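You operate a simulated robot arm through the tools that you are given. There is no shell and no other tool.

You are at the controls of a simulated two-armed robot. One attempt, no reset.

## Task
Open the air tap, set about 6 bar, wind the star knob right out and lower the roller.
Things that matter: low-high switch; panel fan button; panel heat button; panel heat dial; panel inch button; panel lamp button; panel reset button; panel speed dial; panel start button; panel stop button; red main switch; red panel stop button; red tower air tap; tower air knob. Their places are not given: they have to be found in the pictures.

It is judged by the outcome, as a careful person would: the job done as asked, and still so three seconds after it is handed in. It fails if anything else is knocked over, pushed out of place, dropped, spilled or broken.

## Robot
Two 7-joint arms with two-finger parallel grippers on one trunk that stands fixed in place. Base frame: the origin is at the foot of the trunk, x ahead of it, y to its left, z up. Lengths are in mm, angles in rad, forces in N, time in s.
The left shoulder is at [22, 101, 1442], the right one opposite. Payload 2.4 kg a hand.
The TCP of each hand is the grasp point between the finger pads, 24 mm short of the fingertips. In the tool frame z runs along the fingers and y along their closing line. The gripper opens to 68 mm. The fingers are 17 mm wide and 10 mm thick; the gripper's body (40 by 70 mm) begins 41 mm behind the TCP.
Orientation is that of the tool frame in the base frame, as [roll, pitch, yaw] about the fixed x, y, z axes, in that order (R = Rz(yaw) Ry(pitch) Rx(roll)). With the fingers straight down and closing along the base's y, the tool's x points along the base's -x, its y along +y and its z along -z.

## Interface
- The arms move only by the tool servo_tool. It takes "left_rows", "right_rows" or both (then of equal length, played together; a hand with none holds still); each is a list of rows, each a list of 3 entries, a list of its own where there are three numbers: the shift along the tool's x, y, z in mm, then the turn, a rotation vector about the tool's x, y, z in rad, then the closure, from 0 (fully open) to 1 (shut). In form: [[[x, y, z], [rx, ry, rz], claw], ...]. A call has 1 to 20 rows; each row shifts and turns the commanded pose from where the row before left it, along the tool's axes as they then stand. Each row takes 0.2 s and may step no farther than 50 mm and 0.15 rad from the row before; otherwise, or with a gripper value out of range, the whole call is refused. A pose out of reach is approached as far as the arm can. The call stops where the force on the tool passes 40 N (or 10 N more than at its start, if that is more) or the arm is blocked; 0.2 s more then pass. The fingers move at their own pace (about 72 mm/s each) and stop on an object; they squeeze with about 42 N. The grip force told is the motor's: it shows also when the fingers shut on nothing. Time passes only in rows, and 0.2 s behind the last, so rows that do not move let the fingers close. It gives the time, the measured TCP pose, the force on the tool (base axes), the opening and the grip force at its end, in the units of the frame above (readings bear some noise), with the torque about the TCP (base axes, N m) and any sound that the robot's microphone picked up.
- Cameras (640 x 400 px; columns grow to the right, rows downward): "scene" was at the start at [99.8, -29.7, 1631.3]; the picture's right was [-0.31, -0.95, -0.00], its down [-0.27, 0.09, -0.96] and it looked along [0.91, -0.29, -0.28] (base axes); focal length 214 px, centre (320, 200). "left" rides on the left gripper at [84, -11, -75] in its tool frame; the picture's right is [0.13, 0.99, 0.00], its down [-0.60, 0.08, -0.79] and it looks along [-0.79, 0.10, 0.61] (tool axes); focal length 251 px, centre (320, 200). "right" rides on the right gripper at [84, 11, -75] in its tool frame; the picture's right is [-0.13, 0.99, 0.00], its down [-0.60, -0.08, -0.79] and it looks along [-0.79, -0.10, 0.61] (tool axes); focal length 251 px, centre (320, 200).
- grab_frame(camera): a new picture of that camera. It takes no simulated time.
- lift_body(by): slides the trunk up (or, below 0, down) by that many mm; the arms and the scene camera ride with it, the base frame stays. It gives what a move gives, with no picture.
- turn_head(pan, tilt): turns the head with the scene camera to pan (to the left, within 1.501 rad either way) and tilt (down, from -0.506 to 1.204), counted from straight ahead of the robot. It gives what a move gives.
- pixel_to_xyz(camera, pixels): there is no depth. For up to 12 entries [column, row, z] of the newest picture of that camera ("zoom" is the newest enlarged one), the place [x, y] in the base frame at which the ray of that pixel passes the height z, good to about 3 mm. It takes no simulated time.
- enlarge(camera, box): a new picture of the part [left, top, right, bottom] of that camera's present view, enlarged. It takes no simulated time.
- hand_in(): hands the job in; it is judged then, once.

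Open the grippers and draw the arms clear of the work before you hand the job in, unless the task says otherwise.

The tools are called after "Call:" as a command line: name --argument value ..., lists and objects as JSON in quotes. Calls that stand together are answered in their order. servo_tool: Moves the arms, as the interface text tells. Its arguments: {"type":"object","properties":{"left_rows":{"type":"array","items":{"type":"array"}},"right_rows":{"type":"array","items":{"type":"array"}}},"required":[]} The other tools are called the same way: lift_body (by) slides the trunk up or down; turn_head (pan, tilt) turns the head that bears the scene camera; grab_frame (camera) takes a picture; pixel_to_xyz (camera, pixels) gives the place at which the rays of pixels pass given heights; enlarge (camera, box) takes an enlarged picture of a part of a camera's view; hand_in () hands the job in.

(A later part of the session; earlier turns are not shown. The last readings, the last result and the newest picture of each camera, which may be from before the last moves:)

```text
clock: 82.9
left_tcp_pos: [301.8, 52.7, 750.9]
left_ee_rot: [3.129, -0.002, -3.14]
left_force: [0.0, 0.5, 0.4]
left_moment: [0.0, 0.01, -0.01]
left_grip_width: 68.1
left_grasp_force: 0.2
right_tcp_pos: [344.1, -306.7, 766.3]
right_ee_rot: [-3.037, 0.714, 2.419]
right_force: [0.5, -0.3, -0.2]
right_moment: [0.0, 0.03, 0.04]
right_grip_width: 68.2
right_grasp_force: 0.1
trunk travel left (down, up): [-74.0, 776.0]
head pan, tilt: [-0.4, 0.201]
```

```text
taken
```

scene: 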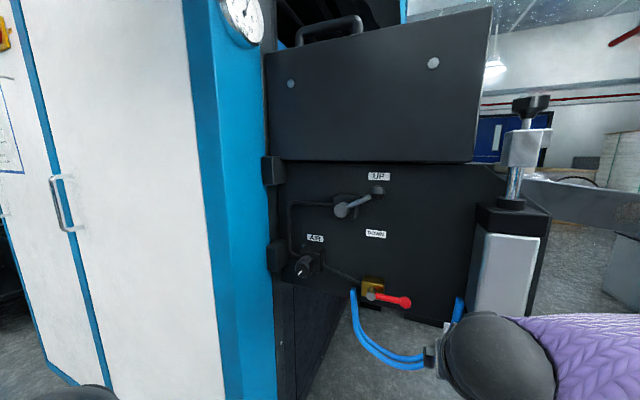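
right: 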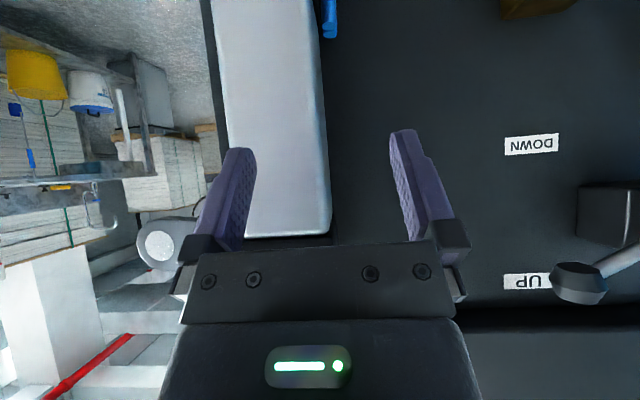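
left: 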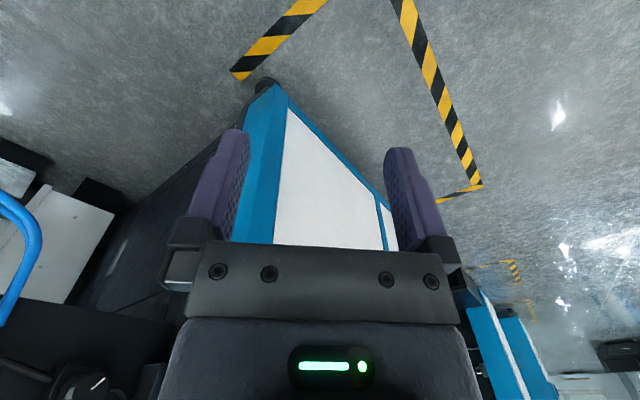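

Left arm is out of the way. I zoom on the star knob and cylinder head from this low viewpoint to refine its position.

Call:
enlarge --camera "scene" --box '[470, 70, 610, 220]'

Call:
pixel_to_xyz --camera "scene" --pixels '[[530, 105, 1150], [530, 105, 1130], [530, 105, 1110], [527, 130, 1100], [490, 10, 1250], [490, 10, 1200]]'

```text
2.67 times, centred on (540, 145) of scene
```

zoom: 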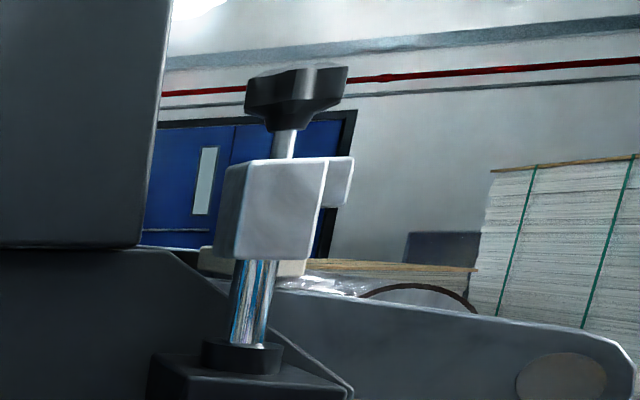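

```text
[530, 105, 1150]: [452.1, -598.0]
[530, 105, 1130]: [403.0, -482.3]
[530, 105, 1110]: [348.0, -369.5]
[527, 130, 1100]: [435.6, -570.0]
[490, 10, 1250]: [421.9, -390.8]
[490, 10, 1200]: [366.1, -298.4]
```

Star knob centre is about (400,-479,1129), dia ≈46 mm, axis vertical, ~77 mm right of the box side. I raise the trunk by 290 mm in steps for that reach.

Call:
lift_body --by 100

Call:
lift_body --by 100

Call:
lift_body --by 90

Call:
turn_head --pan -0.7 --tilt 0.3

Call:
grab_frame --camera "scene"

Call:
grab_frame --camera "right"

```text
clock: 84.2
left_tcp_pos: [301.3, 51.9, 850.7]
left_ee_rot: [3.129, -0.003, -3.14]
left_force: [0.5, 0.2, 0.6]
left_moment: [-0.01, -0.02, -0.01]
left_grip_width: 67.6
left_grasp_force: 0.0
right_tcp_pos: [344.7, -306.5, 866.4]
right_ee_rot: [-3.038, 0.714, 2.419]
right_force: [-0.5, -1.3, -0.6]
right_moment: [0.03, -0.01, 0.0]
right_grip_width: 68.4
right_grasp_force: 0.1
trunk travel left (down, up): [-174.0, 676.0]
head pan, tilt: [-0.4, 0.201]
```

```text
clock: 85.6
left_tcp_pos: [300.3, 50.9, 952.6]
left_ee_rot: [3.13, -0.003, -3.139]
left_force: [-0.3, 0.1, -0.4]
left_moment: [0.01, 0.0, 0.02]
left_grip_width: 67.8
left_grasp_force: 0.0
right_tcp_pos: [344.5, -305.6, 965.9]
right_ee_rot: [-3.036, 0.713, 2.42]
right_force: [0.3, 0.7, 0.0]
right_moment: [-0.05, -0.02, 0.0]
right_grip_width: 68.0
right_grasp_force: 0.0
trunk travel left (down, up): [-274.0, 576.0]
head pan, tilt: [-0.4, 0.201]
```

```text
clock: 86.8
left_tcp_pos: [301.0, 52.1, 1041.2]
left_ee_rot: [3.128, -0.003, -3.141]
left_force: [0.6, 0.4, 1.0]
left_moment: [0.03, 0.0, -0.02]
left_grip_width: 68.1
left_grasp_force: 0.1
right_tcp_pos: [344.4, -306.7, 1056.5]
right_ee_rot: [-3.037, 0.715, 2.419]
right_force: [-0.8, 0.1, 0.0]
right_moment: [0.0, 0.0, -0.03]
right_grip_width: 68.1
right_grasp_force: 0.1
trunk travel left (down, up): [-364.0, 486.0]
head pan, tilt: [-0.4, 0.201]
```

```text
clock: 87.6
left_tcp_pos: [300.1, 51.8, 1041.4]
left_ee_rot: [3.128, -0.003, -3.139]
left_force: [0.6, 0.1, 0.9]
left_moment: [0.0, 0.0, -0.04]
left_grip_width: 67.9
left_grasp_force: 0.0
right_tcp_pos: [343.7, -306.3, 1055.9]
right_ee_rot: [-3.036, 0.713, 2.419]
right_force: [0.0, -0.4, 0.0]
right_moment: [0.0, -0.05, -0.01]
right_grip_width: 68.1
right_grasp_force: 0.1
trunk travel left (down, up): [-364.0, 486.0]
head pan, tilt: [-0.7, 0.3]
```

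```text
taken
```

scene: 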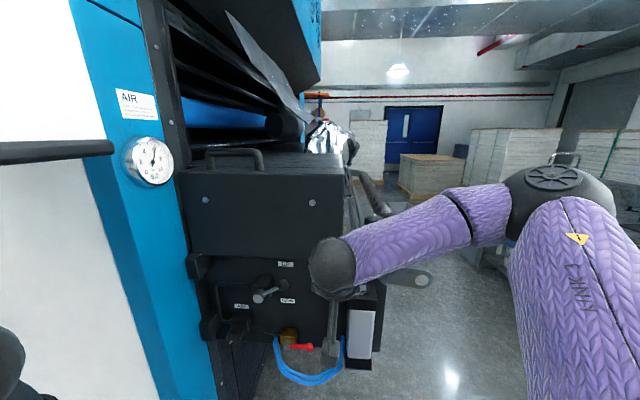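

```text
taken
```

right: 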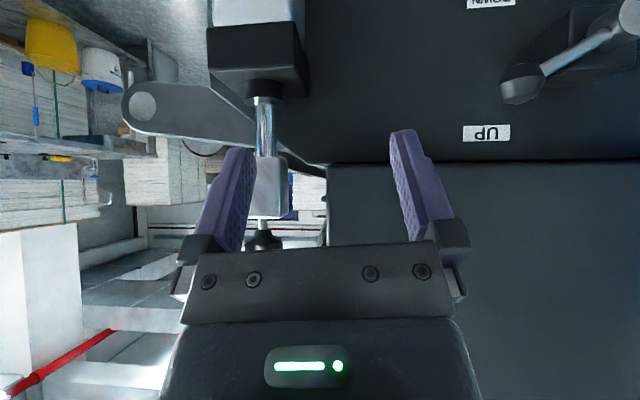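

The right camera sees the clevis and star knob at about (262,215–240). I correct the hand's orientation (40° tilt, yaw -45°), go up 155 mm, then across to a standoff 100 mm before the star knob.

Call:
servo_tool --right_rows '[[[0, 0, 0], [-0.105, 0.015, 0], 0], [[0, 0, 0], [0.041, 0, 0.048], 0], [[-25, 0, -29.7], [0, 0, 0], 0], [[-25, 0, -29.7], [0, 0, 0], 0], [[-25, 0, -29.7], [0, 0, 0], 0], [[-25, 0, -29.7], [0, 0, 0], 0], [[-18.7, -20.7, 15.7], [0, 0, 0], 0], [[-18.7, -20.7, 15.7], [0, 0, 0], 0], [[-18.7, -20.7, 15.7], [0, 0, 0], 0], [[-18.7, -20.7, 15.7], [0, 0, 0], 0]]'

Call:
grab_frame --camera "right"

Call:
grab_frame --camera "scene"

```text
clock: 89.8
left_tcp_pos: [301.8, 51.0, 1041.8]
left_ee_rot: [3.13, -0.002, -3.137]
left_force: [-1.5, 0.2, 1.1]
left_moment: [0.03, 0.0, 0.0]
left_grip_width: 67.8
left_grasp_force: 0.1
right_tcp_pos: [354.2, -435.2, 1211.1]
right_ee_rot: [3.139, 0.701, 2.355]
right_force: [0.1, 0.0, 0.8]
right_moment: [0.0, -0.02, 0.01]
right_grip_width: 68.5
right_grasp_force: 0.2
trunk travel left (down, up): [-364.0, 486.0]
head pan, tilt: [-0.7, 0.3]
```

```text
taken
```

right: 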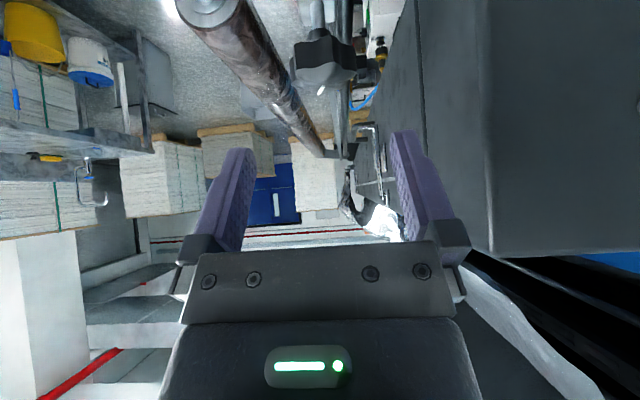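

```text
taken
```

scene: 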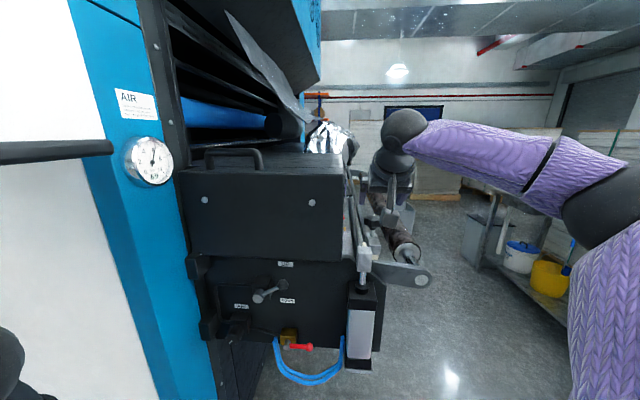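

The hand is in place and the star knob shows at about (325,62), near the on-axis prediction (320,75). I zoom to measure it exactly.

Call:
enlarge --camera "right" --box '[250, 0, 400, 130]'

Call:
enlarge --camera "scene" --box '[330, 170, 450, 290]'

```text
3.08 times, centred on (325, 65) of right
```

zoom: 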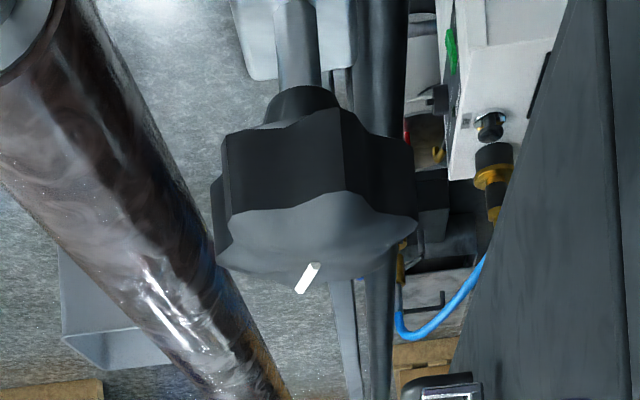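

```text
3.33 times, centred on (390, 230) of scene
```

zoom: 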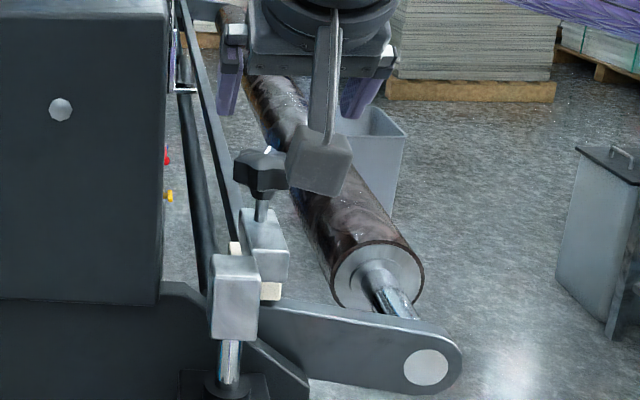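

I query the knob's top-face centre (323.7,79) and body centre (324,62) rays.

Call:
pixel_to_xyz --camera "right" --pixels '[[323.7, 79, 1142], [323.7, 79, 1137], [323.7, 79, 1132], [324, 62, 1129], [324, 62, 1124], [324, 35, 1115]]'

Call:
pixel_to_xyz --camera "zoom" --pixels '[[263, 160, 1140], [263, 160, 1135], [263, 172, 1130], [263, 172, 1125], [263, 190, 1115]]'

```text
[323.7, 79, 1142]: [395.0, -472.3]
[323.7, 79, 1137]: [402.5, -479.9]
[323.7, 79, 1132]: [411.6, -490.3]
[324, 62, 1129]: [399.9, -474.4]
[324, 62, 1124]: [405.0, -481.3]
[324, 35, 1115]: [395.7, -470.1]
```

```text
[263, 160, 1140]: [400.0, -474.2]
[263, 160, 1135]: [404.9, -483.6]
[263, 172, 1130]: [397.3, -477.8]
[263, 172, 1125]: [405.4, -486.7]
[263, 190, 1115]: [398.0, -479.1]
```

Knob axis is at (401,-477), mid-height z≈1127. To have margin for sweeping about it, I lower the left hand 80 mm relative to the trunk, then raise the trunk 70 mm.

Call:
servo_tool --left_rows '[[[0, 0, 27], [0, 0, 0], 0], [[0, 0, 27], [0, 0, 0], 0], [[0, 0, 26], [0, 0, 0], 0]]'

Call:
lift_body --by 70

```text
clock: 90.6
left_tcp_pos: [301.7, 51.4, 962.5]
left_ee_rot: [3.129, -0.002, 3.141]
left_force: [-0.6, 0.1, -0.9]
left_moment: [0.01, 0.03, 0.01]
left_grip_width: 67.9
left_grasp_force: 0.1
right_tcp_pos: [352.8, -435.5, 1210.2]
right_ee_rot: [3.139, 0.699, 2.355]
right_force: [-0.4, 0.2, 0.3]
right_moment: [-0.04, -0.02, -0.02]
right_grip_width: 67.9
right_grasp_force: 0.1
trunk travel left (down, up): [-364.0, 486.0]
head pan, tilt: [-0.7, 0.3]
```

```text
clock: 91.7
left_tcp_pos: [300.4, 52.2, 1032.3]
left_ee_rot: [3.13, -0.001, -3.141]
left_force: [-0.5, 0.4, -0.8]
left_moment: [0.02, -0.03, 0.0]
left_grip_width: 68.0
left_grasp_force: 0.0
right_tcp_pos: [354.6, -435.1, 1282.2]
right_ee_rot: [3.14, 0.701, 2.356]
right_force: [0.4, -0.2, -0.1]
right_moment: [-0.01, -0.03, 0.0]
right_grip_width: 68.2
right_grasp_force: 0.0
trunk travel left (down, up): [-434.0, 416.0]
head pan, tilt: [-0.7, 0.3]
```

I turn the hand to the sweep's start angle (yaw -60°) and move to a 95 mm standoff on the knob's line.

Call:
servo_tool --right_rows '[[[0, 0, 0], [0.084, 0, 0.0993], 0], [[0, 0, 0], [0.084, 0, 0.0993], 0], [[17, 6.5, 19], [0, 0, 0], 0], [[17, 6.5, 19], [0, 0, 0], 0], [[17, 6.5, 19], [0, 0, 0], 0]]'

Call:
grab_frame --camera "right"

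Call:
grab_frame --camera "scene"

```text
clock: 92.9
left_tcp_pos: [300.4, 52.3, 1031.8]
left_ee_rot: [3.13, -0.001, -3.14]
left_force: [-0.1, -0.3, 0.7]
left_moment: [-0.03, 0.0, 0.07]
left_grip_width: 68.3
left_grasp_force: 0.0
right_tcp_pos: [370.3, -423.5, 1204.1]
right_ee_rot: [-3.14, 0.697, 2.094]
right_force: [-0.1, -0.3, 0.0]
right_moment: [-0.02, 0.01, -0.01]
right_grip_width: 68.0
right_grasp_force: 0.1
trunk travel left (down, up): [-434.0, 416.0]
head pan, tilt: [-0.7, 0.3]
```

```text
taken
```

right: 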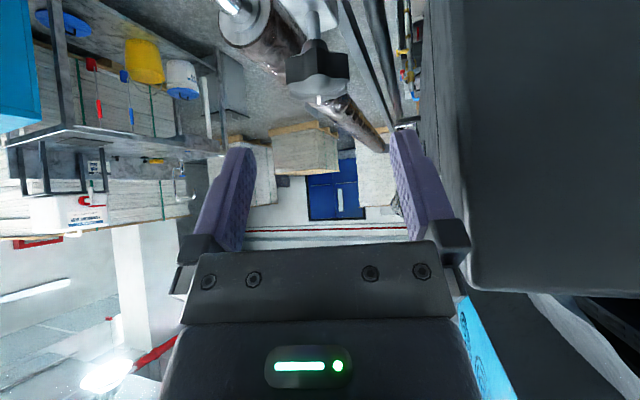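

```text
taken
```

scene: 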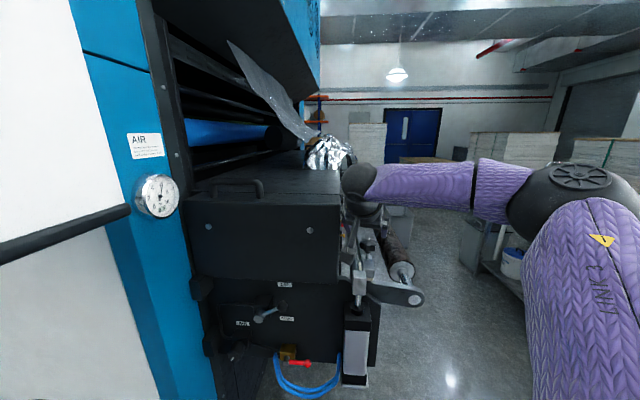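

Aligned: remaining offset is (-0.6,-0.2) laterally and 95 mm along the tool. I verify with a zoom on the knob at (318,75).

Call:
enlarge --camera "right" --box '[250, 10, 400, 140]'

```text
3.08 times, centred on (325, 75) of right
```

zoom: 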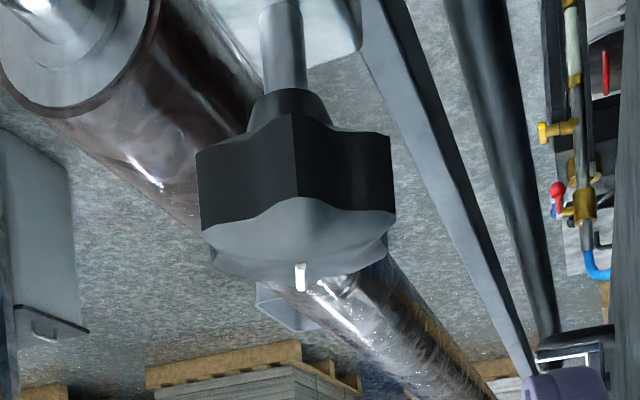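

The knob is within ~1 mm of my axis. I advance 94 mm with the fingers open straddling it.

Call:
servo_tool --right_rows '[[[0, -1, 20], [0, 0, 0], 0], [[0, 0, 20], [0, 0, 0], 0], [[0, 0, 20], [0, 0, 0], 0], [[0, 0, 17], [0, 0, 0], 0], [[0, 0, 17], [0, 0, 0], 0]]'

Call:
grab_frame --camera "right"

Call:
enlarge --camera "scene" --box '[310, 190, 430, 310]'

```text
clock: 94.1
left_tcp_pos: [301.2, 52.2, 1031.8]
left_ee_rot: [3.129, -0.002, -3.139]
left_force: [0.4, 0.4, -0.7]
left_moment: [0.02, 0.01, 0.03]
left_grip_width: 67.9
left_grasp_force: 0.1
right_tcp_pos: [401.6, -474.6, 1133.2]
right_ee_rot: [-3.141, 0.699, 2.095]
right_force: [0.4, -0.3, -0.1]
right_moment: [0.04, 0.0, -0.02]
right_grip_width: 67.8
right_grasp_force: 0.0
trunk travel left (down, up): [-434.0, 416.0]
head pan, tilt: [-0.7, 0.3]
```

```text
taken
```

right: 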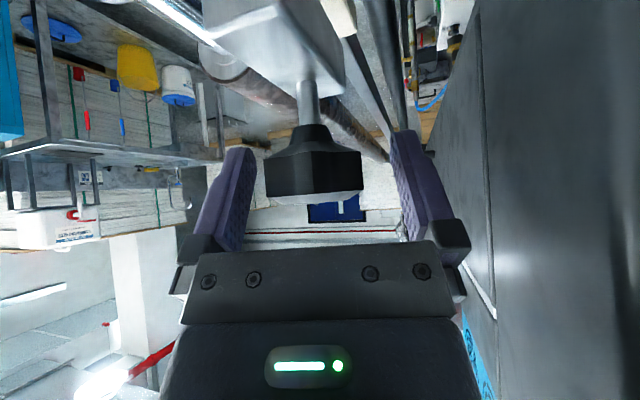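

```text
3.33 times, centred on (370, 250) of scene
```

zoom: 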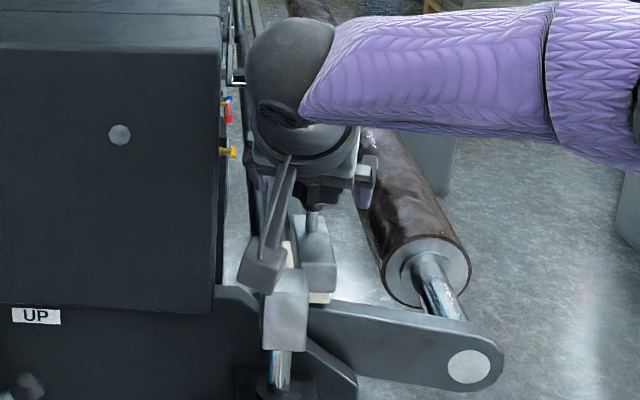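

The knob sits between the fingers. I close on it and sweep +0.45 rad (anticlockwise from above) as a test.

Call:
servo_tool --right_rows '[[[0, 0, 0], [0, 0, 0], 1], [[0, 0, 0], [0, 0, 0], 1], [[0, 0, 0], [0, 0, 0], 1], [[0, 0, 0], [-0.0964, 0, -0.1149], 1], [[0, 0, 0], [-0.0964, 0, -0.1149], 1], [[0, 0, 0], [-0.0964, 0, -0.1149], 1]]'

Call:
grab_frame --camera "right"

```text
clock: 95.5
left_tcp_pos: [298.9, 51.1, 1032.3]
left_ee_rot: [3.128, -0.001, -3.141]
left_force: [-0.3, 0.0, 0.0]
left_moment: [0.02, 0.0, -0.02]
left_grip_width: 68.0
left_grasp_force: 0.0
right_tcp_pos: [396.6, -477.6, 1134.3]
right_ee_rot: [3.14, 0.701, 2.546]
right_force: [-15.3, -12.0, 2.7]
right_moment: [0.54, 0.63, -0.07]
right_grip_width: 41.1
right_grasp_force: 45.3
trunk travel left (down, up): [-434.0, 416.0]
head pan, tilt: [-0.7, 0.3]
```

```text
taken
```

right: 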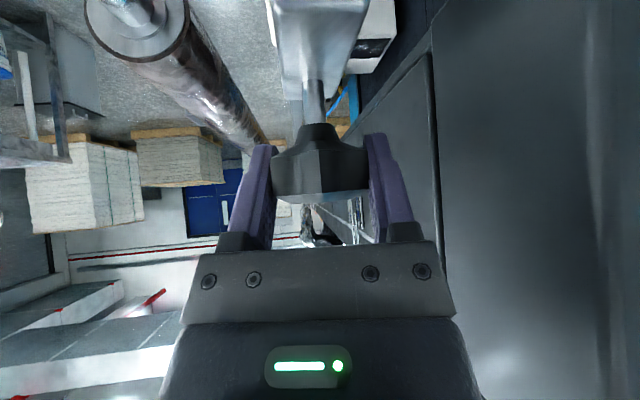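

The knob turned with the grip (width 41 mm); side force ~19 N shows I'm ~4 mm off centre, so I shift -3.5 mm along the closing line and continue 0.6 rad.

Call:
servo_tool --right_rows '[[[0, -3.5, 0], [-0.0964, 0, -0.1149], 1], [[0, 0, 0], [-0.0964, 0, -0.1149], 1], [[0, 0, 0], [-0.0964, 0, -0.1149], 1], [[0, 0, 0], [-0.0964, 0, -0.1149], 1]]'

Call:
enlarge --camera "scene" --box '[310, 190, 430, 310]'

```text
clock: 96.5
left_tcp_pos: [299.5, 51.7, 1032.0]
left_ee_rot: [3.127, -0.001, -3.14]
left_force: [-0.9, -0.2, -0.7]
left_moment: [0.02, 0.02, -0.01]
left_grip_width: 67.9
left_grasp_force: 0.0
right_tcp_pos: [397.0, -480.0, 1133.2]
right_ee_rot: [-3.141, 0.704, -3.137]
right_force: [-4.4, -11.6, 8.2]
right_moment: [0.17, 0.38, -0.05]
right_grip_width: 41.4
right_grasp_force: 45.2
trunk travel left (down, up): [-434.0, 416.0]
head pan, tilt: [-0.7, 0.3]
```

```text
3.33 times, centred on (370, 250) of scene
```

zoom: 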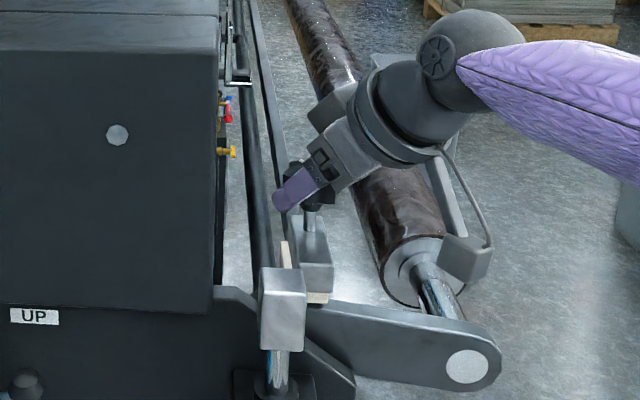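

One 60° sweep done, ending at heading 0° with low force. I now run full ratchet cycles: open, swing back 1.05 rad, close, and sweep 1.05 rad anticlockwise again.

Call:
servo_tool --right_rows '[[[1.1, -2, -1], [0, 0, 0], 0], [[0, 0, 0], [0.0964, 0, 0.1149], 0], [[0, 0, 0], [0.0964, 0, 0.1149], 0], [[0, 0, 0], [0.0964, 0, 0.1149], 0], [[0, 0, 0], [0.0964, 0, 0.1149], 0], [[0, 0, 0], [0.0964, 0, 0.1149], 0], [[0, 0, 0], [0.0964, 0, 0.1149], 0], [[0, 0, 0], [0.0964, 0, 0.1149], 0], [[0, 0, 0], [0, 0, 0], 1], [[0, 0, 0], [0, 0, 0], 1], [[0, 0, 0], [-0.0964, 0, -0.1149], 1], [[0, 0, 0], [-0.0964, 0, -0.1149], 1], [[0, 0, 0], [-0.0964, 0, -0.1149], 1], [[0, 0, 0], [-0.0964, 0, -0.1149], 1], [[0, 0, 0], [-0.0964, 0, -0.1149], 1], [[0, 0, 0], [-0.0964, 0, -0.1149], 1], [[0, 0, 0], [-0.0964, 0, -0.1149], 1]]'

Call:
grab_frame --camera "right"

Call:
enlarge --camera "scene" --box '[310, 190, 430, 310]'

```text
clock: 100.1
left_tcp_pos: [301.0, 53.5, 1032.0]
left_ee_rot: [3.13, -0.002, -3.141]
left_force: [-0.7, 0.0, -0.2]
left_moment: [-0.01, -0.01, -0.01]
left_grip_width: 67.9
left_grasp_force: 0.1
right_tcp_pos: [396.1, -481.5, 1133.4]
right_ee_rot: [-3.141, 0.695, -3.139]
right_force: [4.8, 2.6, 9.2]
right_moment: [-0.11, 0.4, -0.54]
right_grip_width: 41.4
right_grasp_force: 45.3
trunk travel left (down, up): [-434.0, 416.0]
head pan, tilt: [-0.7, 0.3]
```

```text
taken
```

right: 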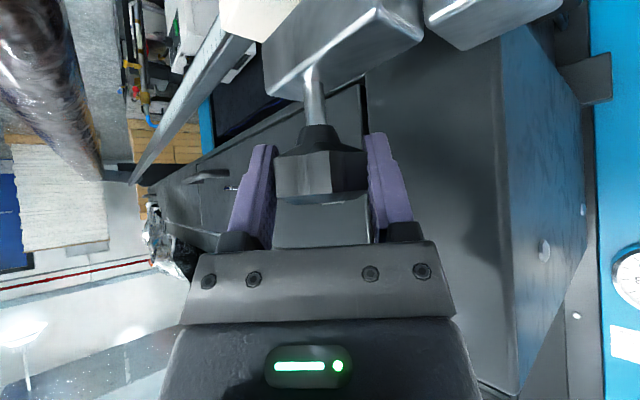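

```text
3.33 times, centred on (370, 250) of scene
```

zoom: 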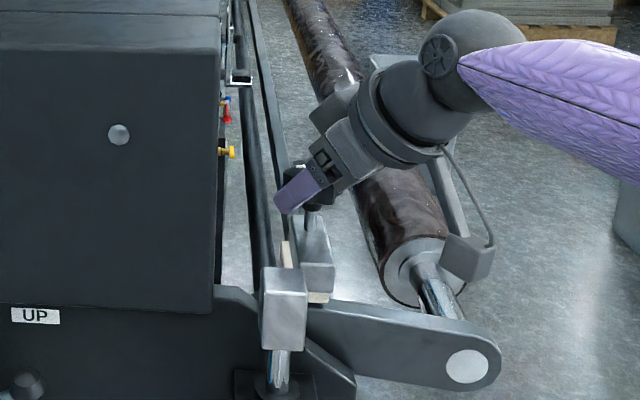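

The cycle ran cleanly. I zoom closely at the knob from the scene camera to track its white mark.

Call:
enlarge --camera "scene" --box '[330, 205, 370, 245]'

Call:
enlarge --camera "right" --box '[240, 50, 420, 260]'

```text
10.00 times, centred on (350, 225) of scene
```

zoom: 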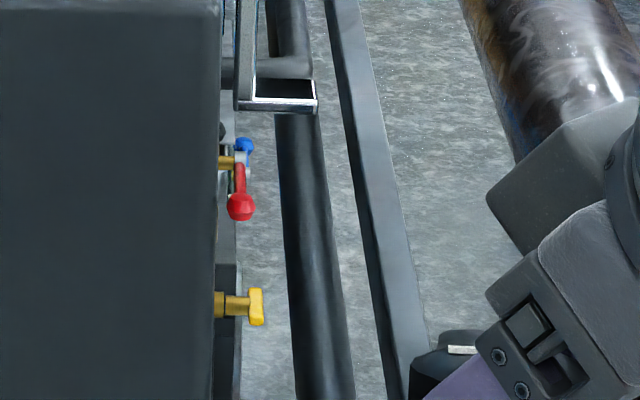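

```text
1.90 times, centred on (330, 155) of right
```

zoom: 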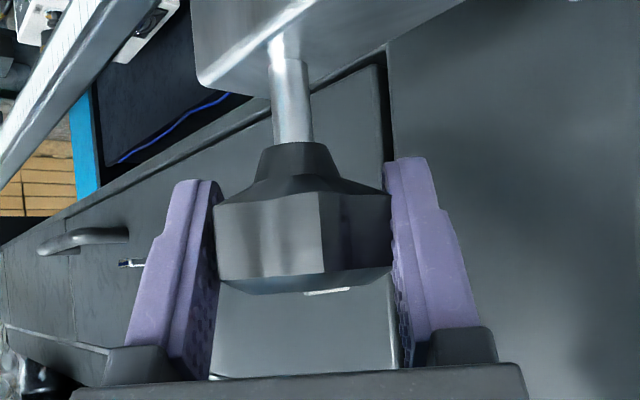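

I run the next ratchet cycle and then compare the knob mark and shaft gap.

Call:
servo_tool --right_rows '[[[0.5, -1, 0], [0, 0, 0], 0], [[0, 0, 0], [0.0964, 0, 0.1149], 0], [[0, 0, 0], [0.0964, 0, 0.1149], 0], [[0, 0, 0], [0.0964, 0, 0.1149], 0], [[0, 0, 0], [0.0964, 0, 0.1149], 0], [[0, 0, 0], [0.0964, 0, 0.1149], 0], [[0, 0, 0], [0.0964, 0, 0.1149], 0], [[0, 0, 0], [0.0964, 0, 0.1149], 0], [[0, 0, 0], [0, 0, 0], 1], [[0, 0, 0], [0, 0, 0], 1], [[0, 0, 0], [-0.0964, 0, -0.1149], 1], [[0, 0, 0], [-0.0964, 0, -0.1149], 1], [[0, 0, 0], [-0.0964, 0, -0.1149], 1], [[0, 0, 0], [-0.0964, 0, -0.1149], 1], [[0, 0, 0], [-0.0964, 0, -0.1149], 1], [[0, 0, 0], [-0.0964, 0, -0.1149], 1], [[0, 0, 0], [-0.0964, 0, -0.1149], 1]]'

Call:
enlarge --camera "right" --box '[240, 50, 420, 260]'

```text
clock: 103.7
left_tcp_pos: [301.1, 54.4, 1031.2]
left_ee_rot: [3.131, -0.005, 3.14]
left_force: [-0.3, 0.2, 0.2]
left_moment: [-0.01, 0.04, -0.03]
left_grip_width: 67.9
left_grasp_force: 0.1
right_tcp_pos: [395.9, -480.1, 1133.7]
right_ee_rot: [-3.14, 0.694, -3.139]
right_force: [4.1, 13.1, -3.1]
right_moment: [0.05, 0.56, -0.54]
right_grip_width: 41.4
right_grasp_force: 44.9
trunk travel left (down, up): [-434.0, 416.0]
head pan, tilt: [-0.7, 0.3]
```

```text
1.90 times, centred on (330, 155) of right
```

zoom: 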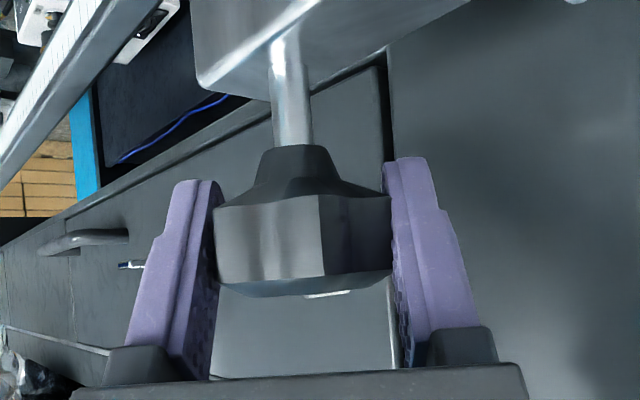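

The mark appears at the same place as after the previous cycle, so either the knob was dragged back on the return or it slips. I open the fingers and watch the mark during a partial return swing.

Call:
servo_tool --right_rows '[[[0, 0, 0], [0, 0, 0], 0], [[0, 0, 0], [0, 0, 0], 0]]'

Call:
enlarge --camera "right" --box '[240, 50, 420, 260]'

Call:
servo_tool --right_rows '[[[0, 0, 0], [0.0964, 0, 0.1149], 0], [[0, 0, 0], [0.0964, 0, 0.1149], 0], [[0, 0, 0], [0.0964, 0, 0.1149], 0], [[0, 0, 0], [0.0964, 0, 0.1149], 0]]'

Call:
enlarge --camera "right" --box '[240, 50, 420, 260]'

```text
clock: 104.3
left_tcp_pos: [301.6, 53.3, 1032.2]
left_ee_rot: [3.13, -0.003, -3.14]
left_force: [1.0, -0.5, 1.0]
left_moment: [-0.01, 0.02, 0.01]
left_grip_width: 67.9
left_grasp_force: 0.0
right_tcp_pos: [396.6, -481.2, 1131.4]
right_ee_rot: [-3.139, 0.699, -3.137]
right_force: [0.0, 0.1, -0.5]
right_moment: [-0.02, -0.03, -0.02]
right_grip_width: 68.1
right_grasp_force: 0.0
trunk travel left (down, up): [-434.0, 416.0]
head pan, tilt: [-0.7, 0.3]
```

```text
1.90 times, centred on (330, 155) of right
```

zoom: 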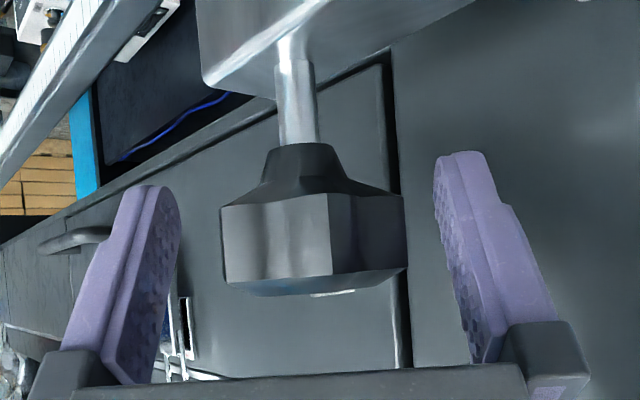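

```text
clock: 105.3
left_tcp_pos: [301.4, 53.3, 1031.4]
left_ee_rot: [3.13, -0.002, -3.139]
left_force: [0.0, 0.8, 0.7]
left_moment: [0.04, -0.02, 0.02]
left_grip_width: 67.9
left_grasp_force: 0.0
right_tcp_pos: [395.8, -482.1, 1131.5]
right_ee_rot: [-3.14, 0.699, 2.545]
right_force: [0.0, 0.4, -0.1]
right_moment: [0.0, -0.02, -0.02]
right_grip_width: 68.2
right_grasp_force: 0.0
trunk travel left (down, up): [-434.0, 416.0]
head pan, tilt: [-0.7, 0.3]
```

```text
1.90 times, centred on (330, 155) of right
```

zoom: 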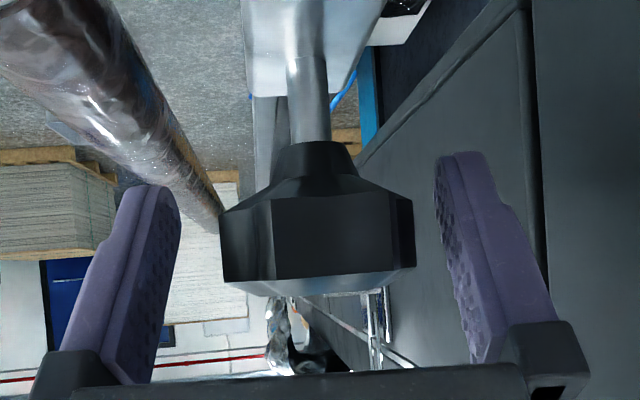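

The mark isn't visible from this angle; I look at the knob's top from the scene camera.

Call:
enlarge --camera "scene" --box '[340, 220, 390, 260]'

Call:
grab_frame --camera "scene"

```text
10.00 times, centred on (365, 240) of scene
```

zoom: 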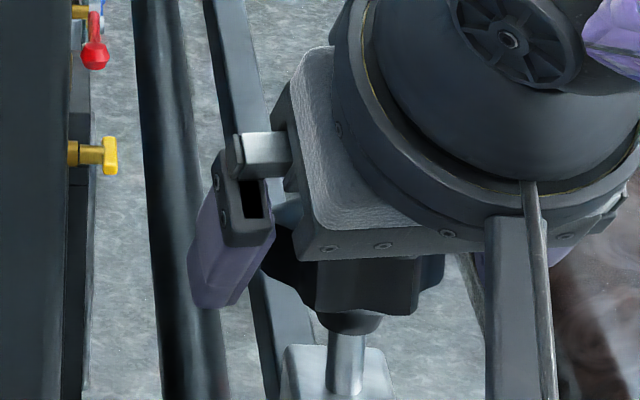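

```text
taken
```

scene: 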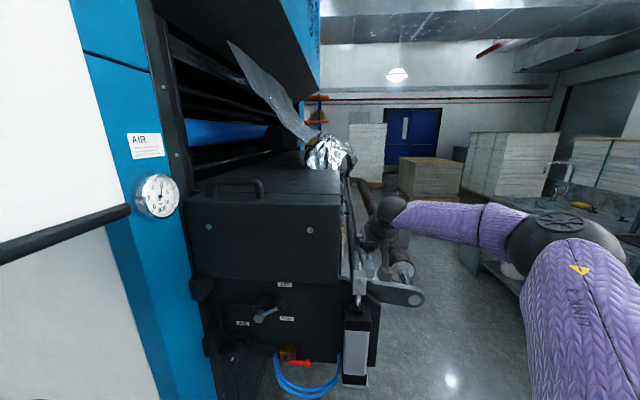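

The hand hides the top; I back off 70 mm along the tool axis so the right camera can see the knob's top and mark.

Call:
servo_tool --right_rows '[[[0, 0, -35], [0, 0, 0], 0], [[0, 0, -35], [0, 0, 0], 0]]'

Call:
enlarge --camera "right" --box '[240, 20, 420, 160]'

Call:
enlarge --camera "scene" --box '[330, 215, 400, 265]'

```text
clock: 105.9
left_tcp_pos: [300.6, 53.5, 1032.3]
left_ee_rot: [3.129, -0.003, -3.14]
left_force: [-0.9, 0.6, -0.1]
left_moment: [-0.03, 0.01, 0.03]
left_grip_width: 68.1
left_grasp_force: 0.0
right_tcp_pos: [358.9, -456.6, 1186.0]
right_ee_rot: [-3.141, 0.699, 2.545]
right_force: [0.9, 0.0, 0.5]
right_moment: [-0.01, -0.01, -0.03]
right_grip_width: 68.1
right_grasp_force: 0.1
trunk travel left (down, up): [-434.0, 416.0]
head pan, tilt: [-0.7, 0.3]
```

```text
2.86 times, centred on (330, 90) of right
```

zoom: 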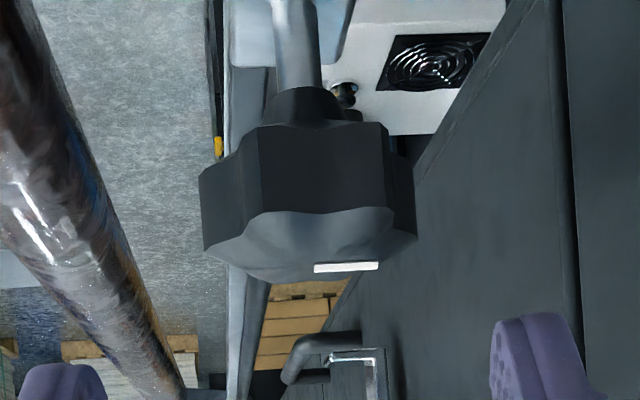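

```text
8.00 times, centred on (365, 240) of scene
```

zoom: 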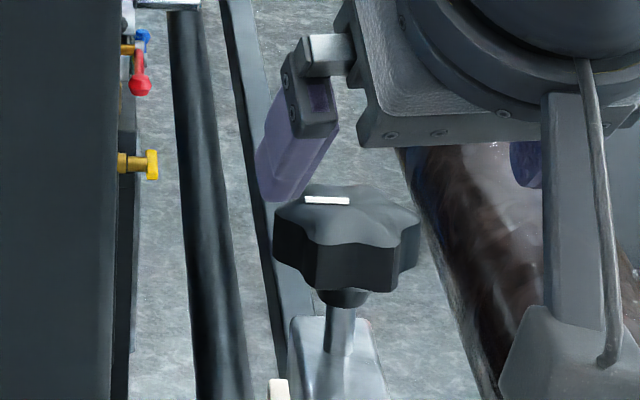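

Now the mark is clear: a white bar on the knob's top, pointing image-right at (345,266) in the right view and image-left at (327,200) in the scene zoom. I use this as the baseline and do one controlled grip-and-turn cycle.

Call:
servo_tool --right_rows '[[[0, 0, 35], [0, 0, 0], 0], [[0, 0, 35], [0, 0, 0], 0], [[0, 0, 0], [0.0964, 0, 0.1149], 0], [[0, 0, 0], [0.0964, 0, 0.1149], 0], [[0, 0, 0], [0.0964, 0, 0.1149], 0], [[0, 0, 0], [0, 0, 0], 1], [[0, 0, 0], [0, 0, 0], 1], [[0, 0, 0], [0, 0, 0], 1], [[0, 0, 0], [-0.0964, 0, -0.1149], 1], [[0, 0, 0], [-0.0964, 0, -0.1149], 1]]'

Call:
enlarge --camera "right" --box '[240, 50, 420, 260]'

Call:
servo_tool --right_rows '[[[0, 0, 0], [-0.0964, 0, -0.1149], 1], [[0, 0, 0], [-0.0964, 0, -0.1149], 1], [[0, 0, 0], [-0.0964, 0, -0.1149], 1], [[0, 0, 0], [-0.0964, 0, -0.1149], 1], [[0, 0, 0], [-0.0964, 0, -0.1149], 1]]'

Call:
enlarge --camera "right" --box '[240, 50, 420, 260]'

```text
clock: 108.1
left_tcp_pos: [305.0, 53.6, 1030.4]
left_ee_rot: [3.13, -0.005, 3.141]
left_force: [0.0, 0.1, -0.3]
left_moment: [0.0, 0.01, 0.01]
left_grip_width: 68.2
left_grasp_force: 0.2
right_tcp_pos: [399.6, -480.0, 1133.1]
right_ee_rot: [-3.14, 0.697, 2.401]
right_force: [28.5, 10.6, 0.9]
right_moment: [0.23, -0.65, -0.62]
right_grip_width: 41.7
right_grasp_force: 44.7
trunk travel left (down, up): [-434.0, 416.0]
head pan, tilt: [-0.7, 0.3]
```

```text
1.90 times, centred on (330, 155) of right
```

zoom: 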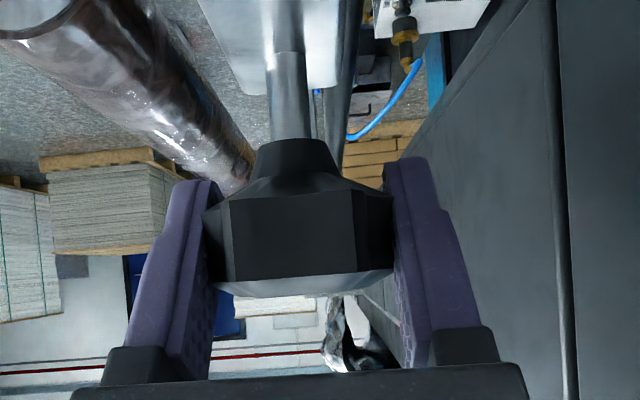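

```text
clock: 109.3
left_tcp_pos: [301.3, 53.9, 1031.7]
left_ee_rot: [3.132, -0.004, 3.14]
left_force: [0.0, 0.7, -0.4]
left_moment: [0.01, -0.01, -0.01]
left_grip_width: 68.1
left_grasp_force: 0.0
right_tcp_pos: [395.9, -479.8, 1132.4]
right_ee_rot: [3.141, 0.695, -3.138]
right_force: [5.5, 13.7, -6.0]
right_moment: [0.01, 0.27, -0.63]
right_grip_width: 41.2
right_grasp_force: 44.9
trunk travel left (down, up): [-434.0, 416.0]
head pan, tilt: [-0.7, 0.3]
```

```text
1.90 times, centred on (330, 155) of right
```

zoom: 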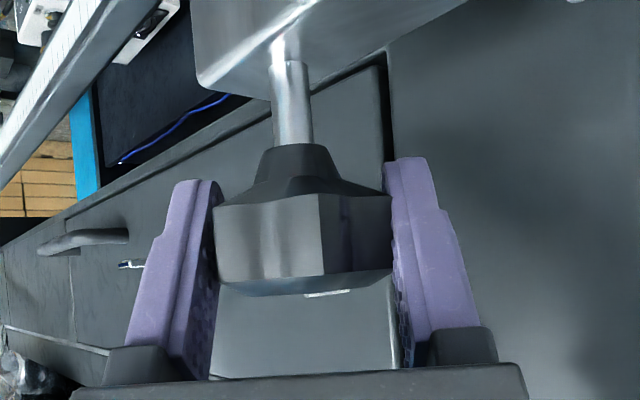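

The knob's appearance relative to the fingers changed within that sweep, so the fingers are now slipping: it turned about 120° in the first sweeps and now resists at ~0.6 Nm. I open, back off and measure its height and mark again.

Call:
servo_tool --right_rows '[[[0, 0, 0], [0, 0, 0], 0], [[0, 0, 0], [0, 0, 0], 0], [[0, 0, 0], [0.0964, 0, 0.1149], 0], [[0, 0, 0], [0.0964, 0, 0.1149], 0], [[0, 0, 0], [0.0964, 0, 0.1149], 0], [[0, 0, 0], [0.0964, 0, 0.1149], 0], [[0, 0, -35], [0, 0, 0], 0], [[0, 0, -35], [0, 0, 0], 0]]'

Call:
enlarge --camera "right" --box '[240, 20, 420, 160]'

Call:
enlarge --camera "scene" --box '[330, 215, 400, 265]'

Call:
pixel_to_xyz --camera "zoom" --pixels '[[347, 213, 1145], [347, 213, 1140], [347, 213, 1135]]'

```text
clock: 111.1
left_tcp_pos: [301.2, 53.0, 1032.4]
left_ee_rot: [3.129, -0.001, -3.139]
left_force: [-0.3, -0.2, 0.5]
left_moment: [-0.02, 0.0, -0.02]
left_grip_width: 68.1
left_grasp_force: 0.2
right_tcp_pos: [358.9, -457.0, 1186.5]
right_ee_rot: [-3.14, 0.699, 2.544]
right_force: [-0.7, -0.2, 0.4]
right_moment: [0.0, -0.01, 0.02]
right_grip_width: 68.0
right_grasp_force: 0.1
trunk travel left (down, up): [-434.0, 416.0]
head pan, tilt: [-0.7, 0.3]
```

```text
2.86 times, centred on (330, 90) of right
```

zoom: 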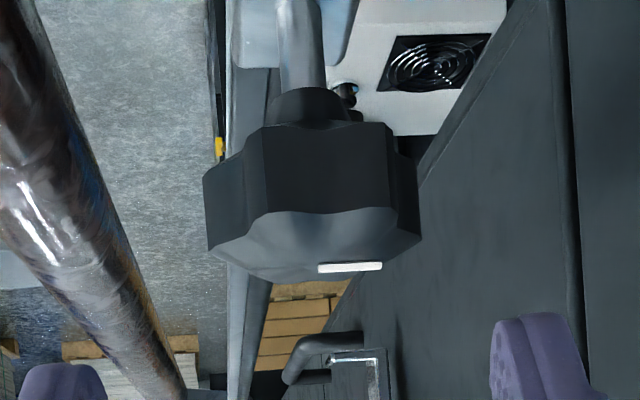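

```text
8.00 times, centred on (365, 240) of scene
```

zoom: 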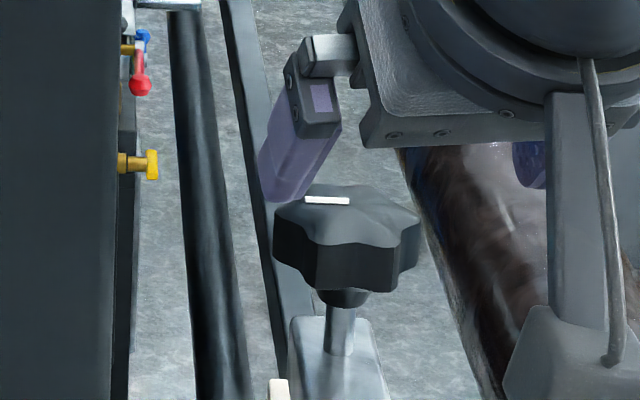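

```text
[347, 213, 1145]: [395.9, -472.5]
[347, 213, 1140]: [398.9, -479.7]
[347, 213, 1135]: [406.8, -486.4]
```

The bar and knob are unchanged, so it no longer turns anticlockwise. I measure the knob-top height from the right camera for comparison with its initial ~1138.4.

Call:
grab_frame --camera "right"

Call:
pixel_to_xyz --camera "right" --pixels '[[327.9, 107.8, 1146], [327.9, 107.8, 1143], [327.9, 107.8, 1140], [327.9, 107.8, 1137]]'

Call:
enlarge --camera "scene" --box '[345, 225, 385, 275]'

```text
taken
```

right: 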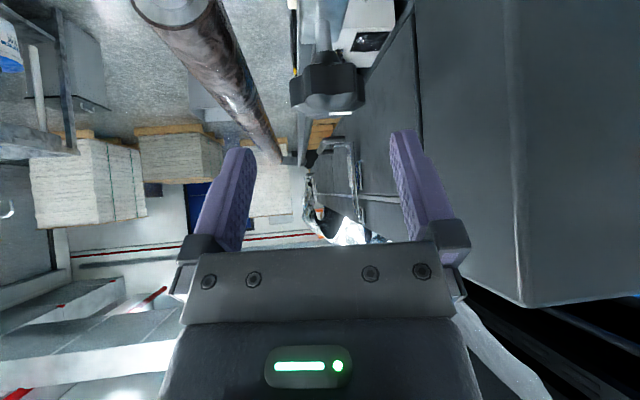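

```text
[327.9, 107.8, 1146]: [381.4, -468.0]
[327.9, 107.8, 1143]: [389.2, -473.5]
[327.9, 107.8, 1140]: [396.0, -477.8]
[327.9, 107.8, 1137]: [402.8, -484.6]
```

```text
8.00 times, centred on (365, 250) of scene
```

zoom: 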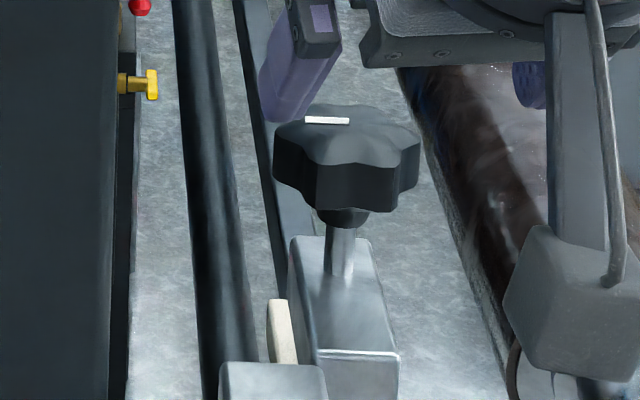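

Knob top now ≈1139.7–1140.2 versus 1138.4 at first, i.e. it rose slightly. To tell a real end stop from slipping, I regrip at heading 0 and turn slightly clockwise to feel whether it is free that way.

Call:
servo_tool --right_rows '[[[0, 0, 35], [0, 0, 0], 0], [[0, 0, 35], [0, 0, 0], 0], [[0, 0, 0], [-0.0964, 0, -0.1149], 0], [[0, 0, 0], [-0.0964, 0, -0.1149], 0], [[0, 0, 0], [-0.0964, 0, -0.1149], 0], [[0, 0, 0], [0, 0, 0], 1], [[0, 0, 0], [0, 0, 0], 1], [[0, 0, 0], [0, 0, 0], 1]]'

Call:
servo_tool --right_rows '[[[0, 0, 0], [0.0964, 0, 0.1149], 1], [[0, 0, 0], [0.0964, 0, 0.1149], 1], [[0, 0, 0], [0.0964, 0, 0.1149], 1]]'

Call:
servo_tool --right_rows '[[[0, 0, 0], [-0.0964, 0, -0.1149], 1], [[0, 0, 0], [-0.0964, 0, -0.1149], 1]]'

Call:
servo_tool --right_rows '[[[0, 0, 0], [-0.0964, 0, -0.1149], 1], [[0, 0, 0], [-0.0643, 0, -0.0766], 1]]'

```text
clock: 112.9
left_tcp_pos: [302.1, 53.6, 1031.8]
left_ee_rot: [3.129, -0.001, -3.141]
left_force: [0.2, -0.8, -0.1]
left_moment: [0.02, 0.01, 0.02]
left_grip_width: 68.0
left_grasp_force: 0.0
right_tcp_pos: [396.7, -479.2, 1131.6]
right_ee_rot: [-3.141, 0.698, 2.996]
right_force: [-1.0, 11.6, -5.0]
right_moment: [0.44, -0.28, 0.05]
right_grip_width: 41.7
right_grasp_force: 45.2
trunk travel left (down, up): [-434.0, 416.0]
head pan, tilt: [-0.7, 0.3]
```

```text
clock: 113.7
left_tcp_pos: [301.7, 54.8, 1031.1]
left_ee_rot: [3.131, -0.003, -3.139]
left_force: [0.5, 0.0, 0.2]
left_moment: [0.02, -0.04, 0.05]
left_grip_width: 68.1
left_grasp_force: 0.1
right_tcp_pos: [396.7, -477.9, 1133.0]
right_ee_rot: [-3.138, 0.698, 2.547]
right_force: [1.7, 25.6, -13.7]
right_moment: [-0.25, 0.01, 0.11]
right_grip_width: 41.4
right_grasp_force: 45.3
trunk travel left (down, up): [-434.0, 416.0]
head pan, tilt: [-0.7, 0.3]
```

```text
clock: 114.3
left_tcp_pos: [300.9, 55.0, 1031.8]
left_ee_rot: [3.131, -0.002, -3.141]
left_force: [0.1, -0.2, -1.3]
left_moment: [-0.04, -0.03, 0.0]
left_grip_width: 67.9
left_grasp_force: 0.0
right_tcp_pos: [396.0, -479.5, 1133.7]
right_ee_rot: [-3.139, 0.697, 2.848]
right_force: [0.9, 24.1, -13.6]
right_moment: [0.73, 0.56, 0.11]
right_grip_width: 41.5
right_grasp_force: 45.0
trunk travel left (down, up): [-434.0, 416.0]
head pan, tilt: [-0.7, 0.3]
```

```text
clock: 114.9
left_tcp_pos: [303.7, 54.3, 1030.8]
left_ee_rot: [3.13, -0.004, -3.139]
left_force: [0.4, -0.2, 0.3]
left_moment: [0.05, -0.01, 0.02]
left_grip_width: 67.9
left_grasp_force: 0.1
right_tcp_pos: [398.7, -479.6, 1133.1]
right_ee_rot: [-3.137, 0.696, 3.099]
right_force: [4.9, 16.0, -10.6]
right_moment: [-0.04, 0.16, -0.38]
right_grip_width: 41.6
right_grasp_force: 45.0
trunk travel left (down, up): [-434.0, 416.0]
head pan, tilt: [-0.7, 0.3]
```

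Turning clockwise is free (0.1 Nm) and anticlockwise it comes hard against a stop again (-0.38 Nm), so the anticlockwise stop is real: the knob is wound right out. I press it once more firmly to the stop, then release and retreat.

Call:
servo_tool --right_rows '[[[0, -1, 0], [-0.0964, 0, -0.1149], 1], [[0, 0, 0], [-0.0643, 0, -0.0766], 1]]'

Call:
servo_tool --right_rows '[[[0, 0, 0], [0, 0, 0], 0], [[0, 0, 0], [0, 0, 0], 0], [[0, 0, 0], [0.0964, 0, 0.1149], 0], [[0, 0, 0], [0.0964, 0, 0.1149], 0], [[0, 0, 0], [0.0964, 0, 0.1149], 0], [[0, 0, 0], [0.0964, 0, 0.1149], 0], [[0, 0, -35], [0, 0, 0], 0], [[0, 0, -35], [0, 0, 0], 0]]'

Call:
enlarge --camera "right" --box '[240, 20, 420, 160]'

Call:
enlarge --camera "scene" --box '[345, 225, 385, 275]'

```text
clock: 115.5
left_tcp_pos: [302.1, 54.3, 1032.0]
left_ee_rot: [3.132, -0.004, -3.138]
left_force: [1.4, -0.4, -0.4]
left_moment: [-0.02, -0.02, -0.02]
left_grip_width: 67.8
left_grasp_force: 0.0
right_tcp_pos: [397.8, -481.4, 1133.9]
right_ee_rot: [-3.139, 0.7, -2.934]
right_force: [5.9, 15.7, -0.6]
right_moment: [0.35, 0.36, -0.59]
right_grip_width: 41.3
right_grasp_force: 45.5
trunk travel left (down, up): [-434.0, 416.0]
head pan, tilt: [-0.7, 0.3]
```

```text
clock: 117.3
left_tcp_pos: [299.8, 52.3, 1032.8]
left_ee_rot: [3.129, -0.004, -3.14]
left_force: [-0.4, -0.3, -0.6]
left_moment: [-0.01, 0.0, -0.03]
left_grip_width: 68.0
left_grasp_force: 0.0
right_tcp_pos: [354.9, -462.6, 1186.5]
right_ee_rot: [-3.141, 0.7, 2.746]
right_force: [-0.9, -0.4, 0.1]
right_moment: [0.03, 0.0, -0.01]
right_grip_width: 68.0
right_grasp_force: 0.0
trunk travel left (down, up): [-434.0, 416.0]
head pan, tilt: [-0.7, 0.3]
```

```text
2.86 times, centred on (330, 90) of right
```

zoom: 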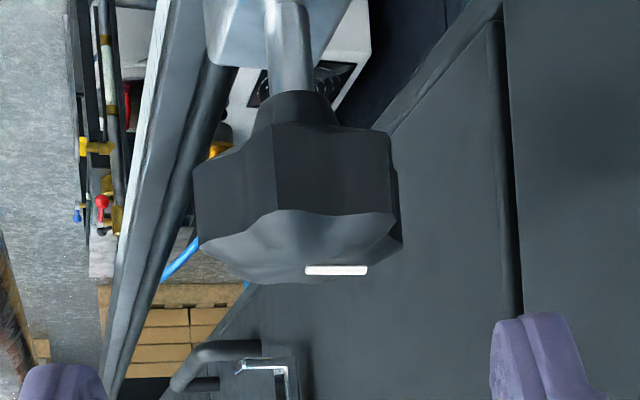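

```text
8.00 times, centred on (365, 250) of scene
```

zoom: 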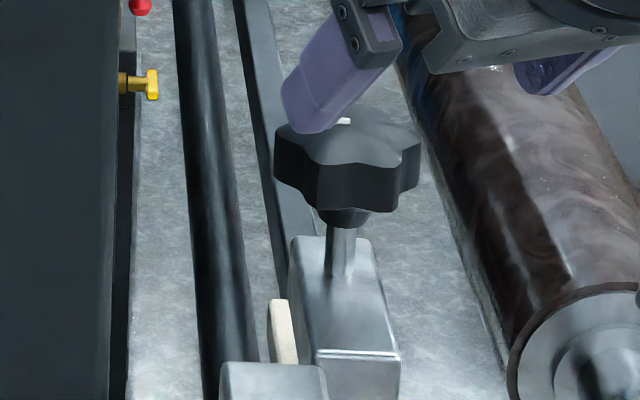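

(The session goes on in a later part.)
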